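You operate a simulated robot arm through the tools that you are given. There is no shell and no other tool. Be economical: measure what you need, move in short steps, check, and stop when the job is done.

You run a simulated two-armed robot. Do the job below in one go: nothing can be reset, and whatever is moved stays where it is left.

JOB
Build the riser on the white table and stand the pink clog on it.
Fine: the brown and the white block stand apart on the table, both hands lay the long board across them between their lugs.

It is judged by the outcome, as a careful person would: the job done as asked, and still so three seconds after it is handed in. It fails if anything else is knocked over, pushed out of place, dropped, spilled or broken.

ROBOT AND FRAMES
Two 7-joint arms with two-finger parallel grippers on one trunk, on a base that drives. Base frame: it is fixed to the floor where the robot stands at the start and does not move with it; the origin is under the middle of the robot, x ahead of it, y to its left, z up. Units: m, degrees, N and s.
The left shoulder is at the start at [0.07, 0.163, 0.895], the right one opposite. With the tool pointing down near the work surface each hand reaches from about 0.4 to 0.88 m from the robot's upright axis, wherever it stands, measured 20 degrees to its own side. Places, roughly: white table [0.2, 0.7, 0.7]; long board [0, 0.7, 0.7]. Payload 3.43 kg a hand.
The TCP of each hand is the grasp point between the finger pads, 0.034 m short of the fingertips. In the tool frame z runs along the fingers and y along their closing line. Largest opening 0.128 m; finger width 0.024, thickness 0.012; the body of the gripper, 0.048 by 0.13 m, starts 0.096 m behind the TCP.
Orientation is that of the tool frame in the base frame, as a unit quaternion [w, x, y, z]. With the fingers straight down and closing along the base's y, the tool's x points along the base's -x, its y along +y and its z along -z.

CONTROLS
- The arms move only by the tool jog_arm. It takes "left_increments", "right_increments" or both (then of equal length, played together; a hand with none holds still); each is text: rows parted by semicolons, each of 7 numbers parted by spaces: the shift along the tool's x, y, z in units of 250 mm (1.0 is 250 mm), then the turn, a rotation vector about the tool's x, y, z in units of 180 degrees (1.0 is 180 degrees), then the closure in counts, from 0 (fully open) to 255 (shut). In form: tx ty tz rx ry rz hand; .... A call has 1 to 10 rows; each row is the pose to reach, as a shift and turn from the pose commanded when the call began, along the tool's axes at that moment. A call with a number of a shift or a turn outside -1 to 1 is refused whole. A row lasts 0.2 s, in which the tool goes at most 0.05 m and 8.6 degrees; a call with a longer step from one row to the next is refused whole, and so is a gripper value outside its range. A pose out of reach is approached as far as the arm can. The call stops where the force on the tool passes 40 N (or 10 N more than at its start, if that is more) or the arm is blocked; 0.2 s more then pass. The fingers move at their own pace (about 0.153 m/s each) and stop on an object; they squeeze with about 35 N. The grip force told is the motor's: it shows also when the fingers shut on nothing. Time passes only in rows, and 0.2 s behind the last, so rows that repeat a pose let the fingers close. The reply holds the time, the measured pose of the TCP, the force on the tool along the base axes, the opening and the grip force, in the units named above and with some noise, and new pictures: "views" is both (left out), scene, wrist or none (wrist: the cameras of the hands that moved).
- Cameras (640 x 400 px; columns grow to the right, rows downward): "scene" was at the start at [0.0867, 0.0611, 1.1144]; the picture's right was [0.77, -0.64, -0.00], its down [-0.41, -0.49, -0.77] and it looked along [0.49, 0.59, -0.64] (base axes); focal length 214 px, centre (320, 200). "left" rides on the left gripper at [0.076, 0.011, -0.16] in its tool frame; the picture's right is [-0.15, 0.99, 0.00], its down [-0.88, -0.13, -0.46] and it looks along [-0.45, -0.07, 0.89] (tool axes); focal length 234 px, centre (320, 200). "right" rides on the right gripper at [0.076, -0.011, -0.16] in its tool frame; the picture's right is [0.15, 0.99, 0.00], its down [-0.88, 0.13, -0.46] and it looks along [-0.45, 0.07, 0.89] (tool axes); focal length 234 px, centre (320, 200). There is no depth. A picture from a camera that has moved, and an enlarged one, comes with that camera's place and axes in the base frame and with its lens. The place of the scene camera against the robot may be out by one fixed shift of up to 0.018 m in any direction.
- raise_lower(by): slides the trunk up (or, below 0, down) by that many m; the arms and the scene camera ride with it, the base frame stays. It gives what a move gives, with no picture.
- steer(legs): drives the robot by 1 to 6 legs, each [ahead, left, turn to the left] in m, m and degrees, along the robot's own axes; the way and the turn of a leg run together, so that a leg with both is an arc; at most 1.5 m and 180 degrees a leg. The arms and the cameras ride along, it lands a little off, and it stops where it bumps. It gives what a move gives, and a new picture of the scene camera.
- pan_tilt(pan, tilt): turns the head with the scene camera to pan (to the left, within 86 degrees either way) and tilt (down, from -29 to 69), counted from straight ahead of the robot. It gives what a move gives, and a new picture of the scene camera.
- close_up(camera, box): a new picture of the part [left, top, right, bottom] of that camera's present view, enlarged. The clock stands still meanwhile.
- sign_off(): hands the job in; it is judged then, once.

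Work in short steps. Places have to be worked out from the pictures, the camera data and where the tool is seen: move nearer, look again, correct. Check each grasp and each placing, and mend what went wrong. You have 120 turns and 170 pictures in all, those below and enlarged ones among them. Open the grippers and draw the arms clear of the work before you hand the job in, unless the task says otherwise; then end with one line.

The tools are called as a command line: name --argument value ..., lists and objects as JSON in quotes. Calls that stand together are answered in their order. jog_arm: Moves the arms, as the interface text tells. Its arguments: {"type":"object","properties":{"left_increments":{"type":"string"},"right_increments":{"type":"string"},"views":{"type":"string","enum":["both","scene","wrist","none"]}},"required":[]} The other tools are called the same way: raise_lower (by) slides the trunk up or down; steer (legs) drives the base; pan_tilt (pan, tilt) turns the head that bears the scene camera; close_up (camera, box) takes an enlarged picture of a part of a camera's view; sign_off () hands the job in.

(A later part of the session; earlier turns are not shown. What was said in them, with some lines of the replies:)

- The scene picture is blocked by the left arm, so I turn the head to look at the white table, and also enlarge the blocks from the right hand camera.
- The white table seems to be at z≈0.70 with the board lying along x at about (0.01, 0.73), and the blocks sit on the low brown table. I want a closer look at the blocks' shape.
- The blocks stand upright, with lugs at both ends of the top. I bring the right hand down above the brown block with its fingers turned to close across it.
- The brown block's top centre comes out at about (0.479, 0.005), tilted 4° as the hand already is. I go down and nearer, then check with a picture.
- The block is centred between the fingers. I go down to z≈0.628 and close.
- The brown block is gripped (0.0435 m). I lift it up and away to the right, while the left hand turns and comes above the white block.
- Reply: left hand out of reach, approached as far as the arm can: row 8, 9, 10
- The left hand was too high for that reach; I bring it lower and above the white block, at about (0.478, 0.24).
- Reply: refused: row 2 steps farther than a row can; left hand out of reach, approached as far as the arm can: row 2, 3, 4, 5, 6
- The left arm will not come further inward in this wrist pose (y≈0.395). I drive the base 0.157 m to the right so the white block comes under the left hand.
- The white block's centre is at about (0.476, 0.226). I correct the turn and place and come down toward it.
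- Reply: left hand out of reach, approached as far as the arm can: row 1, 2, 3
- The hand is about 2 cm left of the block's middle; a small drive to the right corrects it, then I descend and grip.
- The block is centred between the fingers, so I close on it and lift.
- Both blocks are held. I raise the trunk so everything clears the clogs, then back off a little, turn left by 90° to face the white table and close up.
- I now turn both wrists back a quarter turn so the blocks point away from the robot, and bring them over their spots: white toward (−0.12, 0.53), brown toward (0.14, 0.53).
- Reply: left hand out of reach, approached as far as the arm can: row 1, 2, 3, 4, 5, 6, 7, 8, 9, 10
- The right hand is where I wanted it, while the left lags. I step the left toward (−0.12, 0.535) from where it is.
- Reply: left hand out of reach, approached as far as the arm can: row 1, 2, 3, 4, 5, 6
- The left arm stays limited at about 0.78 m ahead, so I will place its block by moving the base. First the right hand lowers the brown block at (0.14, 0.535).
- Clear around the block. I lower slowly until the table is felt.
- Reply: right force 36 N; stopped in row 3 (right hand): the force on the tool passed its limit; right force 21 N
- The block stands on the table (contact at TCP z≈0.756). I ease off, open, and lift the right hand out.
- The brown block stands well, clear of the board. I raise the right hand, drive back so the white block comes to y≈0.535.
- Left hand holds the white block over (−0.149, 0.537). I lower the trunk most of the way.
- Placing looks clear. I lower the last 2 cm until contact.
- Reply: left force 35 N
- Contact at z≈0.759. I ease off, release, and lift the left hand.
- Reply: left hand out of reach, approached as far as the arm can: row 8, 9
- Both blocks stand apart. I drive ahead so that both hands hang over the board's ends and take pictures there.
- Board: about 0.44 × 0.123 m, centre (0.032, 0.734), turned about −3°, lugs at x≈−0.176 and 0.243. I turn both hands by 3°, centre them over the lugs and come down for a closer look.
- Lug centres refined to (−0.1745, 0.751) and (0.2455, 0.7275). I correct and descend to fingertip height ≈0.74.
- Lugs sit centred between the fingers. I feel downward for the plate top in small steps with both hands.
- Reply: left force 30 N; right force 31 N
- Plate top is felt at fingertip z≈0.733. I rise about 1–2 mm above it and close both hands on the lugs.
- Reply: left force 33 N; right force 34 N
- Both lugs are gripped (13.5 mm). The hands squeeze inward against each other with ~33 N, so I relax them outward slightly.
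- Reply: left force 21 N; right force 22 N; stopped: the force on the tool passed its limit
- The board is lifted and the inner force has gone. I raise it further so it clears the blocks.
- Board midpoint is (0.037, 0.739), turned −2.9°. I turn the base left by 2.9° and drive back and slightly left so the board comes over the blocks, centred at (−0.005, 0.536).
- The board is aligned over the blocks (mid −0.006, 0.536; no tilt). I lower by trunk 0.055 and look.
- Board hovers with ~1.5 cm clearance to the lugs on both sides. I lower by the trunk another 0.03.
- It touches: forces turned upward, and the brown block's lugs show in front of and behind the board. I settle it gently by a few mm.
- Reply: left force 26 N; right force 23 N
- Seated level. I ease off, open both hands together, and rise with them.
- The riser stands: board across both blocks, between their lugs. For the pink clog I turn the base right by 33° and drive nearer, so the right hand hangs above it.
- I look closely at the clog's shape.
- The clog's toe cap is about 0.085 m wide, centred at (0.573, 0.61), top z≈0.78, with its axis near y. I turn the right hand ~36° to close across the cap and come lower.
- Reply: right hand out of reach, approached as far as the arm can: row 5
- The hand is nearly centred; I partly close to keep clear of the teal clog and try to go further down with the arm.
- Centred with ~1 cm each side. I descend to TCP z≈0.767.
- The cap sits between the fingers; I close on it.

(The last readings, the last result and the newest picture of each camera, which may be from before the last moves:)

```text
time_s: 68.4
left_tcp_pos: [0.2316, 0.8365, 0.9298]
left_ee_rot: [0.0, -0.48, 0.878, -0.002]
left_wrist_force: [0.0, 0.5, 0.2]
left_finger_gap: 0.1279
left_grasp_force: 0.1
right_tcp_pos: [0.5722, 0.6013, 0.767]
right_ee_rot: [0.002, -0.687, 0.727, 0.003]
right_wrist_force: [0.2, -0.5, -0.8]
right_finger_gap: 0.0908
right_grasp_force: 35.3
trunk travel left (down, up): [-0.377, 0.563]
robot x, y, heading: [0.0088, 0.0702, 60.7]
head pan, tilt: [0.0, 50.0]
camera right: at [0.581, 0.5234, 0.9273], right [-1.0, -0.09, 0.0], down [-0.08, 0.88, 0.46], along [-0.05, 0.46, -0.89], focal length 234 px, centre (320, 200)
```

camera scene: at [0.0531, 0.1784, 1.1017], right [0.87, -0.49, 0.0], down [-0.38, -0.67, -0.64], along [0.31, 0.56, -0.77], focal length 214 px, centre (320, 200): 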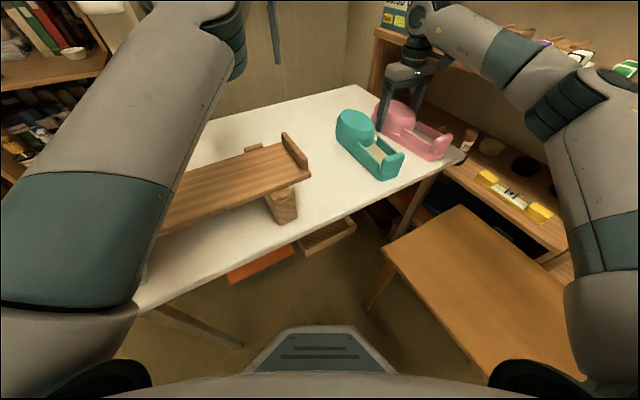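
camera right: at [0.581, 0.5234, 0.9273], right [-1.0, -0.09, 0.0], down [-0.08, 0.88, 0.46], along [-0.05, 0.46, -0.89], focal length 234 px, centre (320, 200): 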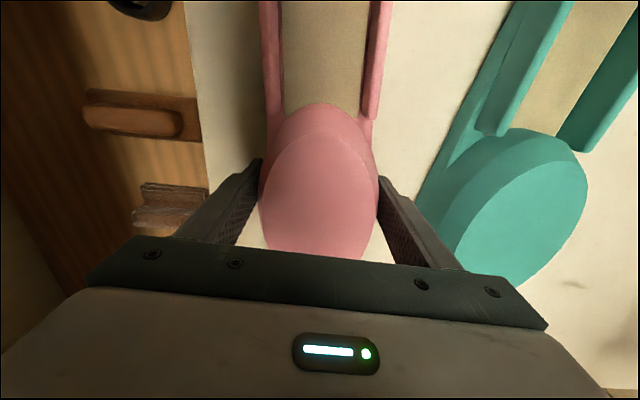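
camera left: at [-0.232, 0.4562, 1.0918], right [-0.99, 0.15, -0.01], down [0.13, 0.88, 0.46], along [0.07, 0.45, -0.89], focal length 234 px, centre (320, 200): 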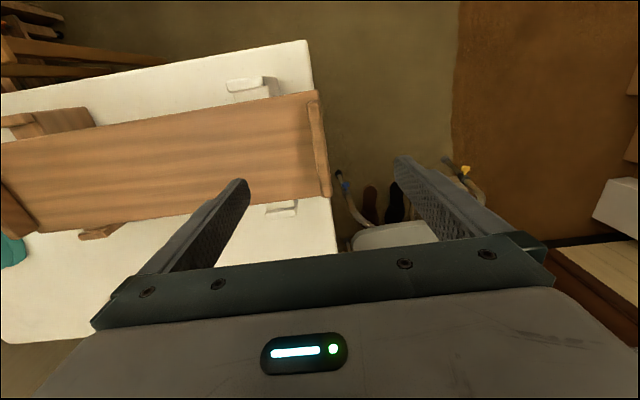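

Gripped (0.091 m). I lift a little and check that it hangs level.

jog_arm --right_increments "0 0 -0.03 0 0 0 255; 0 0 -0.07 0 0 0 255; 0 0 -0.12 0 0 0 255; 0 0 -0.18 0 0 0 255; 0 0 -0.24 0 0 0 255" --views "both"

close_up --camera "scene" --box '[320, 60, 480, 180]'

```text
time_s: 69.6
left_tcp_pos: [0.2303, 0.8373, 0.9305]
left_ee_rot: [0.001, -0.479, 0.878, -0.003]
left_wrist_force: [0.5, -0.2, 0.2]
left_finger_gap: 0.1278
left_grasp_force: 0.0
right_tcp_pos: [0.5726, 0.5994, 0.8263]
right_ee_rot: [0.001, -0.687, 0.727, 0.004]
right_wrist_force: [-0.8, -0.1, -1.3]
right_finger_gap: 0.0908
right_grasp_force: 35.0
trunk travel left (down, up): [-0.377, 0.563]
robot x, y, heading: [0.0113, 0.0703, 60.7]
head pan, tilt: [0.0, 50.0]
camera scene: at [0.0532, 0.1784, 1.1017], right [0.87, -0.49, 0.0], down [-0.38, -0.67, -0.64], along [0.31, 0.56, -0.77], focal length 214 px, centre (320, 200)
camera right: at [0.5809, 0.5215, 0.987], right [-1.0, -0.09, 0.0], down [-0.08, 0.88, 0.46], along [-0.05, 0.46, -0.89], focal length 234 px, centre (320, 200)
```

scene: 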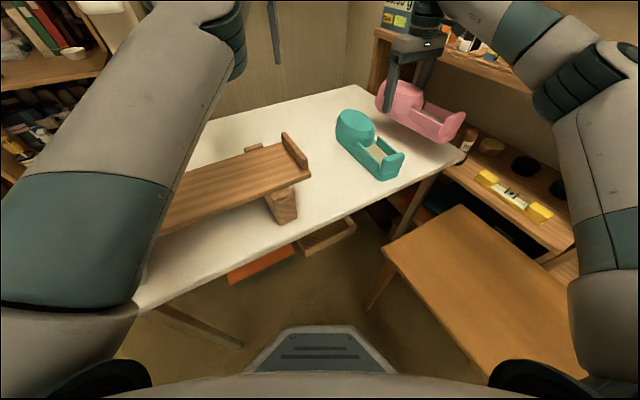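
right: 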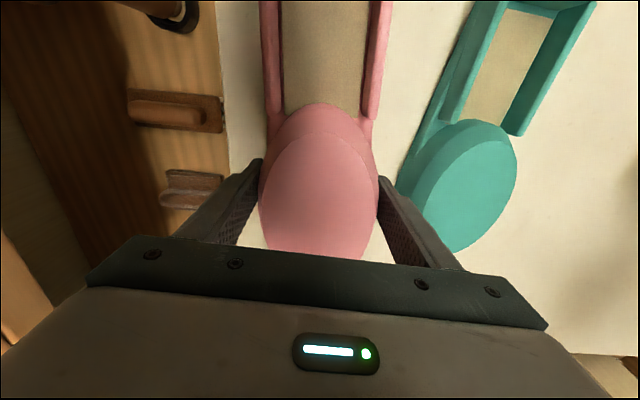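

```text
3.33 times, centred on (400, 120) of scene
camera zoom: at [0.0532, 0.1784, 1.1017], right [0.87, -0.49, 0.0], down [-0.38, -0.67, -0.64], along [0.31, 0.56, -0.77], focal length 715 px, centre (53, 467)
```

zoom: 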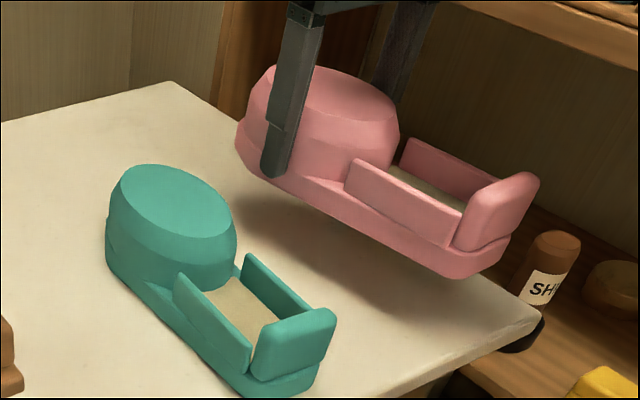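

The clog hangs level, its sole 0.059 m below the TCP. I raise the trunk for clearance, back off, and turn left to face the riser.

raise_lower --by 0.16

steer --legs '[[-0.249, -0.163, 0], [0, 0, 56.3]]'

```text
time_s: 71.4
left_tcp_pos: [0.232, 0.8367, 1.0903]
left_ee_rot: [0.0, -0.48, 0.877, -0.003]
left_wrist_force: [0.2, 0.5, -0.2]
left_finger_gap: 0.1279
left_grasp_force: 0.1
right_tcp_pos: [0.5732, 0.6002, 0.9859]
right_ee_rot: [0.0, -0.687, 0.726, 0.004]
right_wrist_force: [0.2, 0.9, -1.3]
right_finger_gap: 0.0906
right_grasp_force: 35.9
trunk travel left (down, up): [-0.537, 0.403]
robot x, y, heading: [0.0093, 0.0695, 60.6]
head pan, tilt: [0.0, 50.0]
```

```text
time_s: 76.0
left_tcp_pos: [-0.4817, 0.3834, 1.0912]
left_ee_rot: [-0.002, 0.837, -0.548, 0.002]
left_wrist_force: [0.1, -0.9, -0.3]
left_finger_gap: 0.1282
left_grasp_force: 0.0
right_tcp_pos: [-0.0946, 0.5365, 0.9875]
right_ee_rot: [0.001, 0.949, -0.316, -0.003]
right_wrist_force: [0.1, -0.2, -1.3]
right_finger_gap: 0.0907
right_grasp_force: 34.8
trunk travel left (down, up): [-0.537, 0.403]
robot x, y, heading: [0.0315, -0.2233, 116.9]
head pan, tilt: [0.0, 50.0]
camera scene: at [-0.0451, -0.1161, 1.2616], right [0.89, 0.45, 0.0], down [0.35, -0.68, -0.64], along [-0.29, 0.57, -0.77], focal length 214 px, centre (320, 200)
```

scene: 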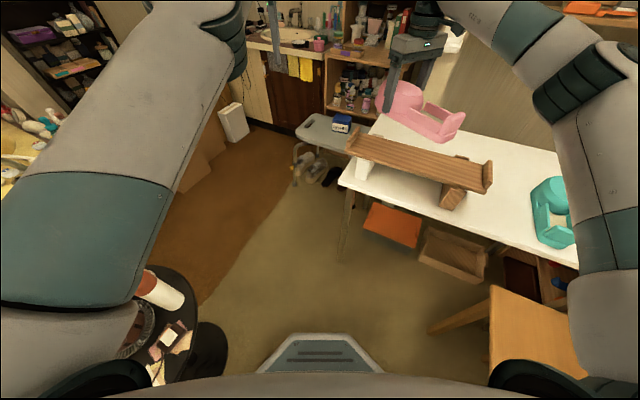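

The clog is now over the riser, toe pointing left. I turn it ~31° more to line up with the board and centre it, then look.

jog_arm --right_increments "0.03 -0.02 0 0 0 -0.043 255; 0.06 -0.044 0 0 0 -0.086 255; 0.09 -0.066 0 0 0 -0.129 255; 0.127 -0.088 0 0 0 -0.171 255; 0.127 -0.088 0 0 0 -0.171 255" --views "both"

```text
time_s: 77.2
left_tcp_pos: [-0.4808, 0.3838, 1.0908]
left_ee_rot: [-0.002, 0.837, -0.548, 0.002]
left_wrist_force: [0.6, 0.0, 1.4]
left_finger_gap: 0.128
left_grasp_force: 0.0
right_tcp_pos: [-0.0083, 0.3967, 1.0082]
right_ee_rot: [-0.002, 0.998, -0.062, -0.004]
right_wrist_force: [0.2, -1.2, -2.4]
right_finger_gap: 0.0908
right_grasp_force: 35.3
right hand out of reach, approached as far as the arm can: row 1, 2, 3, 4, 5
trunk travel left (down, up): [-0.537, 0.403]
robot x, y, heading: [0.0319, -0.2236, 117.3]
head pan, tilt: [0.0, 50.0]
camera scene: at [-0.044, -0.1157, 1.2617], right [0.89, 0.45, 0.0], down [0.35, -0.68, -0.64], along [-0.29, 0.57, -0.77], focal length 214 px, centre (320, 200)
camera right: at [0.0702, 0.3972, 1.1683], right [0.02, -1.0, -0.01], down [-0.89, -0.02, 0.46], along [-0.46, -0.01, -0.89], focal length 234 px, centre (320, 200)
```

scene: 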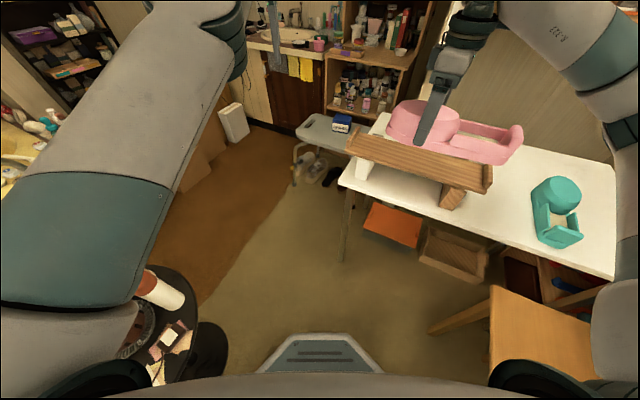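
right: 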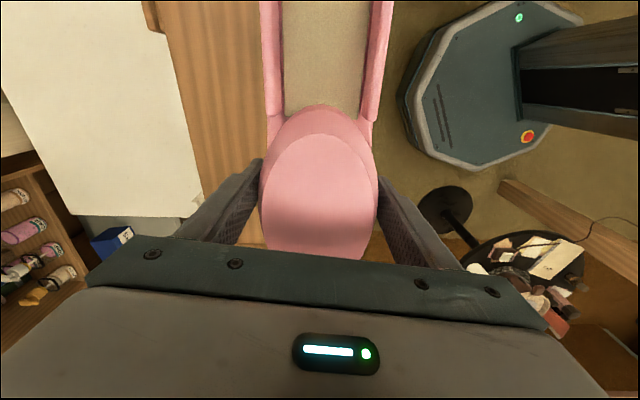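

The wrist angle came out right (clog lined up with x within 2°) though the hand moved back. I bring it over the board's middle by driving instead.

steer --legs '[[0.1446, -0.0204, 0]]'

jog_arm --right_increments "0 0 0 0 0 0 255" --views "wrist"

```text
time_s: 78.5
left_tcp_pos: [-0.5287, 0.5231, 1.0905]
left_ee_rot: [-0.002, 0.837, -0.548, 0.002]
left_wrist_force: [0.1, 1.0, -0.5]
left_finger_gap: 0.1278
left_grasp_force: 0.1
right_tcp_pos: [-0.0567, 0.5357, 1.0082]
right_ee_rot: [-0.003, 0.998, -0.062, -0.004]
right_wrist_force: [0.4, 0.4, -0.8]
right_finger_gap: 0.0906
right_grasp_force: 35.1
trunk travel left (down, up): [-0.537, 0.403]
robot x, y, heading: [-0.0177, -0.0855, 116.8]
head pan, tilt: [0.0, 50.0]
camera scene: at [-0.0925, 0.0231, 1.2617], right [0.89, 0.45, 0.0], down [0.35, -0.68, -0.64], along [-0.29, 0.57, -0.77], focal length 214 px, centre (320, 200)
```

scene: 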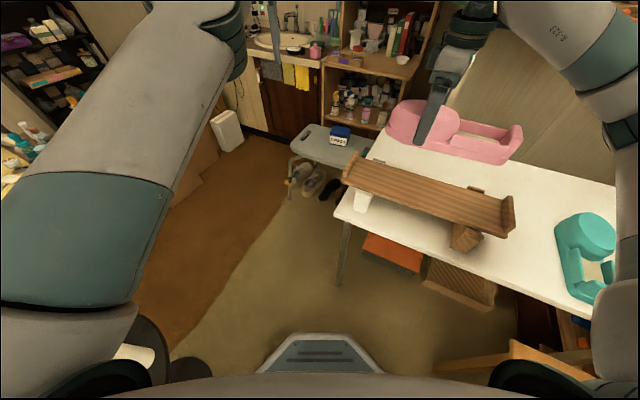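

```text
time_s: 78.9
left_tcp_pos: [-0.5291, 0.5233, 1.0915]
left_ee_rot: [-0.003, 0.837, -0.547, 0.002]
left_wrist_force: [-0.2, -0.1, 0.3]
left_finger_gap: 0.1279
left_grasp_force: 0.0
right_tcp_pos: [-0.0561, 0.5343, 1.0095]
right_ee_rot: [-0.003, 0.998, -0.06, -0.005]
right_wrist_force: [-0.7, -0.6, -1.1]
right_finger_gap: 0.0904
right_grasp_force: 35.3
trunk travel left (down, up): [-0.537, 0.403]
robot x, y, heading: [-0.0152, -0.0879, 116.6]
head pan, tilt: [0.0, 50.0]
camera right: at [0.0226, 0.5346, 1.1695], right [0.02, -1.0, -0.01], down [-0.89, -0.02, 0.46], along [-0.46, 0.0, -0.89], focal length 234 px, centre (320, 200)
```

right: 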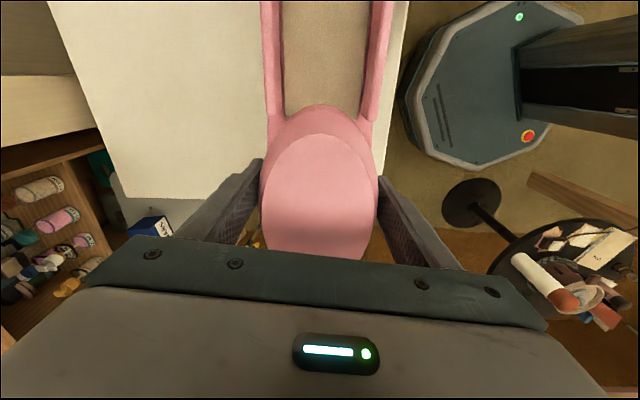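

The clog is over the board's centre. I lower by trunk to about 2 cm above the board and look.

raise_lower --by -0.122

close_up --camera "scene" --box '[310, 60, 550, 210]'

close_up --camera "right" --box '[80, 0, 560, 300]'

```text
time_s: 80.5
left_tcp_pos: [-0.5293, 0.5232, 0.9688]
left_ee_rot: [-0.002, 0.837, -0.547, 0.001]
left_wrist_force: [0.0, -0.1, -0.7]
left_finger_gap: 0.1279
left_grasp_force: 0.0
right_tcp_pos: [-0.0565, 0.5362, 0.8873]
right_ee_rot: [-0.003, 0.998, -0.062, -0.006]
right_wrist_force: [-0.1, -1.0, -1.4]
right_finger_gap: 0.0905
right_grasp_force: 34.7
trunk travel left (down, up): [-0.415, 0.525]
robot x, y, heading: [-0.0162, -0.0887, 116.7]
head pan, tilt: [0.0, 50.0]
```

```text
2.67 times, centred on (430, 135) of scene
camera zoom: at [-0.0922, 0.0226, 1.1398], right [0.89, 0.45, 0.0], down [0.35, -0.68, -0.64], along [-0.29, 0.57, -0.77], focal length 572 px, centre (27, 373)
```

zoom: 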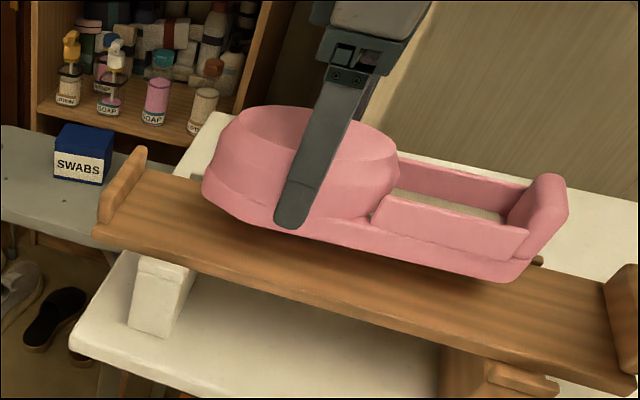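

```text
1.33 times, centred on (320, 150) of right
camera zoom: at [0.0224, 0.5354, 1.0472], right [0.02, -1.0, -0.01], down [-0.89, -0.02, 0.46], along [-0.46, -0.01, -0.89], focal length 312 px, centre (320, 267)
```

zoom: 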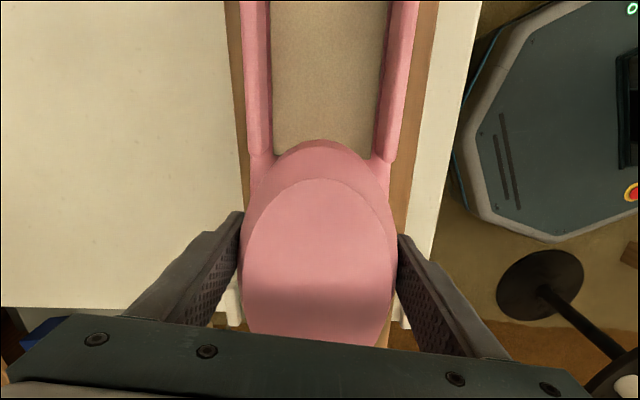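

It hovers level, within the board. I lower by trunk in small steps until contact.

raise_lower --by -0.016

raise_lower --by -0.005

```text
time_s: 81.1
left_tcp_pos: [-0.529, 0.5225, 0.9527]
left_ee_rot: [-0.002, 0.837, -0.548, 0.001]
left_wrist_force: [-0.3, -0.9, 0.4]
left_finger_gap: 0.1279
left_grasp_force: 0.2
right_tcp_pos: [-0.0566, 0.5345, 0.8708]
right_ee_rot: [-0.003, 0.998, -0.062, -0.005]
right_wrist_force: [0.1, -0.4, -1.1]
right_finger_gap: 0.0908
right_grasp_force: 35.2
trunk travel left (down, up): [-0.399, 0.541]
robot x, y, heading: [-0.0164, -0.0862, 117.1]
head pan, tilt: [0.0, 50.0]
```

```text
time_s: 81.6
left_tcp_pos: [-0.529, 0.5245, 0.9469]
left_ee_rot: [-0.002, 0.837, -0.548, 0.002]
left_wrist_force: [-0.4, 0.2, -0.1]
left_finger_gap: 0.1279
left_grasp_force: 0.1
right_tcp_pos: [-0.057, 0.5348, 0.8669]
right_ee_rot: [-0.003, 0.998, -0.062, -0.004]
right_wrist_force: [-1.2, -0.7, -0.8]
right_finger_gap: 0.0908
right_grasp_force: 34.4
trunk travel left (down, up): [-0.394, 0.546]
robot x, y, heading: [-0.0139, -0.0841, 117.0]
head pan, tilt: [0.0, 50.0]
```

raise_lower --by -0.003

raise_lower --by -0.002

```text
time_s: 82.2
left_tcp_pos: [-0.5287, 0.5232, 0.9446]
left_ee_rot: [-0.002, 0.837, -0.548, 0.002]
left_wrist_force: [-1.3, 0.2, -0.4]
left_finger_gap: 0.128
left_grasp_force: 0.1
right_tcp_pos: [-0.0554, 0.5352, 0.8636]
right_ee_rot: [-0.002, 0.998, -0.062, -0.005]
right_wrist_force: [0.6, 0.2, -0.8]
right_finger_gap: 0.0903
right_grasp_force: 35.1
trunk travel left (down, up): [-0.391, 0.549]
robot x, y, heading: [-0.0218, -0.0884, 117.1]
head pan, tilt: [0.0, 50.0]
```

```text
time_s: 82.7
left_tcp_pos: [-0.5288, 0.5237, 0.9418]
left_ee_rot: [-0.001, 0.836, -0.548, 0.002]
left_wrist_force: [0.6, 0.4, 0.4]
left_finger_gap: 0.128
left_grasp_force: 0.0
right_tcp_pos: [-0.0569, 0.536, 0.8618]
right_ee_rot: [-0.003, 0.998, -0.063, -0.004]
right_wrist_force: [0.2, 0.2, -1.4]
right_finger_gap: 0.0908
right_grasp_force: 35.0
trunk travel left (down, up): [-0.389, 0.551]
robot x, y, heading: [-0.0112, -0.0838, 116.7]
head pan, tilt: [0.0, 50.0]
```

No contact yet at TCP 0.862; I check the gap by eye.

close_up --camera "scene" --box '[360, 80, 520, 180]'

raise_lower --by -0.003

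```text
4.00 times, centred on (440, 130) of scene
camera zoom: at [-0.0923, 0.0227, 1.1137], right [0.89, 0.45, 0.0], down [0.35, -0.68, -0.64], along [-0.29, 0.57, -0.77], focal length 858 px, centre (-160, 480)
```

zoom: 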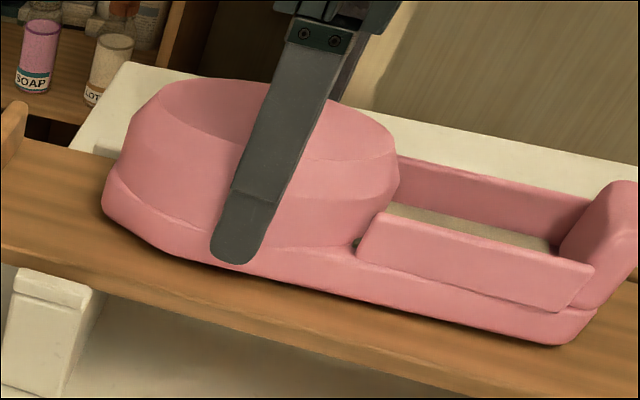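

```text
time_s: 83.2
left_tcp_pos: [-0.5292, 0.5244, 0.9385]
left_ee_rot: [-0.001, 0.836, -0.548, 0.002]
left_wrist_force: [0.0, -0.5, 0.8]
left_finger_gap: 0.1278
left_grasp_force: 0.0
right_tcp_pos: [-0.0562, 0.5356, 0.8576]
right_ee_rot: [-0.003, 0.998, -0.062, -0.005]
right_wrist_force: [-0.4, 0.6, -1.2]
right_finger_gap: 0.0904
right_grasp_force: 34.6
trunk travel left (down, up): [-0.386, 0.554]
robot x, y, heading: [-0.016, -0.0871, 116.6]
head pan, tilt: [0.0, 50.0]
```

The gap is down to a few mm; I continue in 2 mm steps.

raise_lower --by -0.002

raise_lower --by -0.002

```text
time_s: 83.7
left_tcp_pos: [-0.5294, 0.5237, 0.9379]
left_ee_rot: [-0.002, 0.837, -0.548, 0.002]
left_wrist_force: [-1.0, 0.1, 0.4]
left_finger_gap: 0.1283
left_grasp_force: 0.1
right_tcp_pos: [-0.0568, 0.5343, 0.8563]
right_ee_rot: [-0.003, 0.998, -0.062, -0.004]
right_wrist_force: [-0.6, 1.9, 6.4]
right_finger_gap: 0.0906
right_grasp_force: 34.9
trunk travel left (down, up): [-0.384, 0.556]
robot x, y, heading: [-0.016, -0.0887, 116.5]
head pan, tilt: [0.0, 50.0]
```

```text
time_s: 84.2
left_tcp_pos: [-0.5289, 0.5222, 0.9369]
left_ee_rot: [-0.002, 0.837, -0.547, 0.002]
left_wrist_force: [0.6, 0.2, -0.7]
left_finger_gap: 0.1276
left_grasp_force: 0.1
right_tcp_pos: [-0.0566, 0.5353, 0.8565]
right_ee_rot: [-0.004, 0.998, -0.062, -0.006]
right_wrist_force: [2.0, 5.7, 19.3]
right_finger_gap: 0.0906
right_grasp_force: 34.8
trunk travel left (down, up): [-0.382, 0.558]
robot x, y, heading: [-0.0148, -0.0883, 116.7]
head pan, tilt: [0.0, 50.0]
```

Contact (19 N). I ease off slightly, open the fingers, and take a look before rising.

raise_lower --by 0.002

jog_arm --right_increments "0 0 0 0 0 0 180; 0 0 0 0 0 0 60; 0 0 0 0 0 0 0; 0 0 0 0 0 0 0" --views "both"

```text
time_s: 84.8
left_tcp_pos: [-0.5294, 0.5224, 0.9364]
left_ee_rot: [-0.003, 0.837, -0.548, 0.002]
left_wrist_force: [-0.3, -1.5, -0.5]
left_finger_gap: 0.1278
left_grasp_force: 0.1
right_tcp_pos: [-0.0563, 0.5341, 0.8564]
right_ee_rot: [-0.004, 0.998, -0.062, -0.005]
right_wrist_force: [-0.8, 4.0, 11.3]
right_finger_gap: 0.0908
right_grasp_force: 35.1
trunk travel left (down, up): [-0.384, 0.556]
robot x, y, heading: [-0.0178, -0.0856, 117.0]
head pan, tilt: [0.0, 50.0]
```

```text
time_s: 85.8
left_tcp_pos: [-0.5297, 0.5231, 0.9386]
left_ee_rot: [-0.001, 0.837, -0.548, 0.002]
left_wrist_force: [0.8, -1.3, 0.4]
left_finger_gap: 0.1278
left_grasp_force: 0.0
right_tcp_pos: [-0.0567, 0.5348, 0.8574]
right_ee_rot: [-0.002, 0.998, -0.062, -0.005]
right_wrist_force: [-0.2, -0.1, 0.6]
right_finger_gap: 0.128
right_grasp_force: 0.1
trunk travel left (down, up): [-0.384, 0.556]
robot x, y, heading: [-0.0187, -0.0875, 116.9]
head pan, tilt: [0.0, 50.0]
camera scene: at [-0.0923, 0.0226, 1.1087], right [0.89, 0.45, 0.0], down [0.35, -0.68, -0.64], along [-0.29, 0.57, -0.77], focal length 214 px, centre (320, 200)
camera right: at [0.0223, 0.5354, 1.016], right [0.02, -1.0, -0.01], down [-0.89, -0.02, 0.46], along [-0.46, -0.01, -0.89], focal length 234 px, centre (320, 200)
```

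scene: 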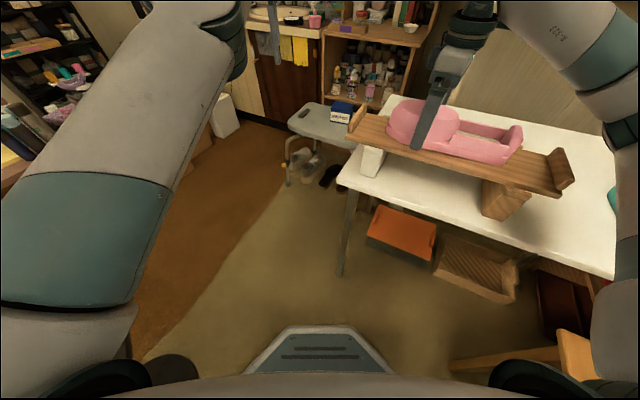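
right: 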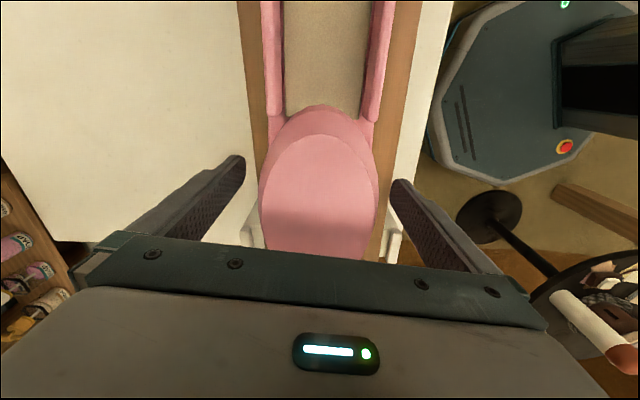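

The clog stands on the board, released. I raise the trunk straight up and then drive back clear.

raise_lower --by 0.18

steer --legs '[[-0.25, 0, 0]]'

close_up --camera "scene" --box '[300, 40, 640, 250]'

```text
time_s: 87.8
left_tcp_pos: [-0.53, 0.5238, 1.1156]
left_ee_rot: [-0.002, 0.837, -0.548, 0.003]
left_wrist_force: [0.7, -0.1, 0.3]
left_finger_gap: 0.1279
left_grasp_force: 0.0
right_tcp_pos: [-0.0569, 0.5348, 1.0366]
right_ee_rot: [-0.003, 0.998, -0.062, -0.004]
right_wrist_force: [-0.2, 0.0, -0.1]
right_finger_gap: 0.1278
right_grasp_force: 0.0
trunk travel left (down, up): [-0.564, 0.376]
robot x, y, heading: [-0.0137, -0.0885, 117.1]
head pan, tilt: [0.0, 50.0]
```

```text
time_s: 89.6
left_tcp_pos: [-0.415, 0.2962, 1.1177]
left_ee_rot: [-0.002, 0.837, -0.548, 0.002]
left_wrist_force: [0.0, 0.1, 0.5]
left_finger_gap: 0.1278
left_grasp_force: 0.1
right_tcp_pos: [0.058, 0.3073, 1.0359]
right_ee_rot: [-0.003, 0.998, -0.062, -0.004]
right_wrist_force: [-0.3, -0.5, 0.6]
right_finger_gap: 0.1279
right_grasp_force: 0.0
trunk travel left (down, up): [-0.564, 0.376]
robot x, y, heading: [0.0962, -0.312, 117.0]
head pan, tilt: [0.0, 50.0]
camera scene: at [0.0229, -0.2041, 1.2887], right [0.89, 0.45, 0.0], down [0.35, -0.68, -0.64], along [-0.29, 0.57, -0.77], focal length 214 px, centre (320, 200)
```

scene: 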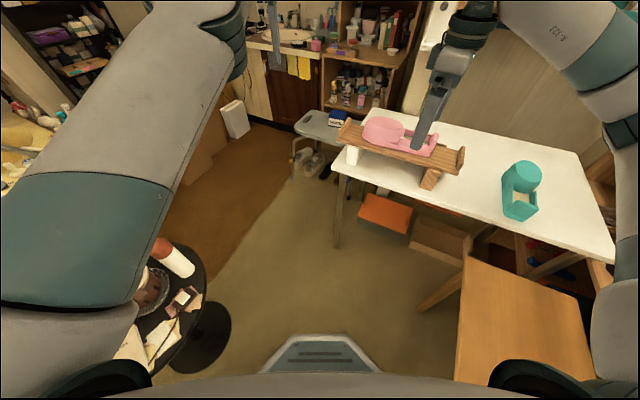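

```text
1.88 times, centred on (470, 145) of scene
camera zoom: at [0.0229, -0.2041, 1.2887], right [0.89, 0.45, 0.0], down [0.35, -0.68, -0.64], along [-0.29, 0.57, -0.77], focal length 404 px, centre (38, 304)
```

zoom: 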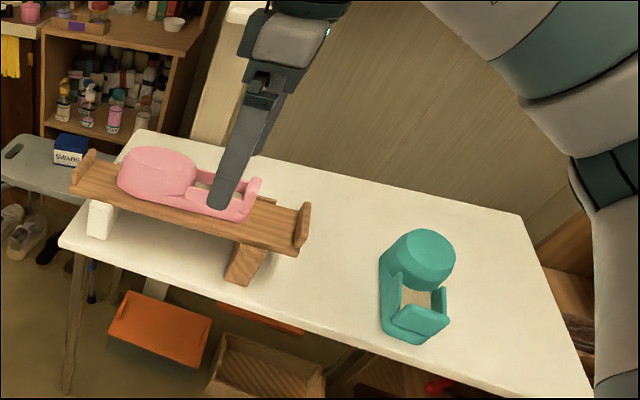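

The riser stands on its two blocks with the clog on it, the teal clog is untouched, and both hands are open and clear, so I hand the job in.

sign_off

```text
The job is handed in.
```

The riser is built on the white table and handed in: the long board lies across the brown and white blocks between their lugs, and the pink clog stands on it.
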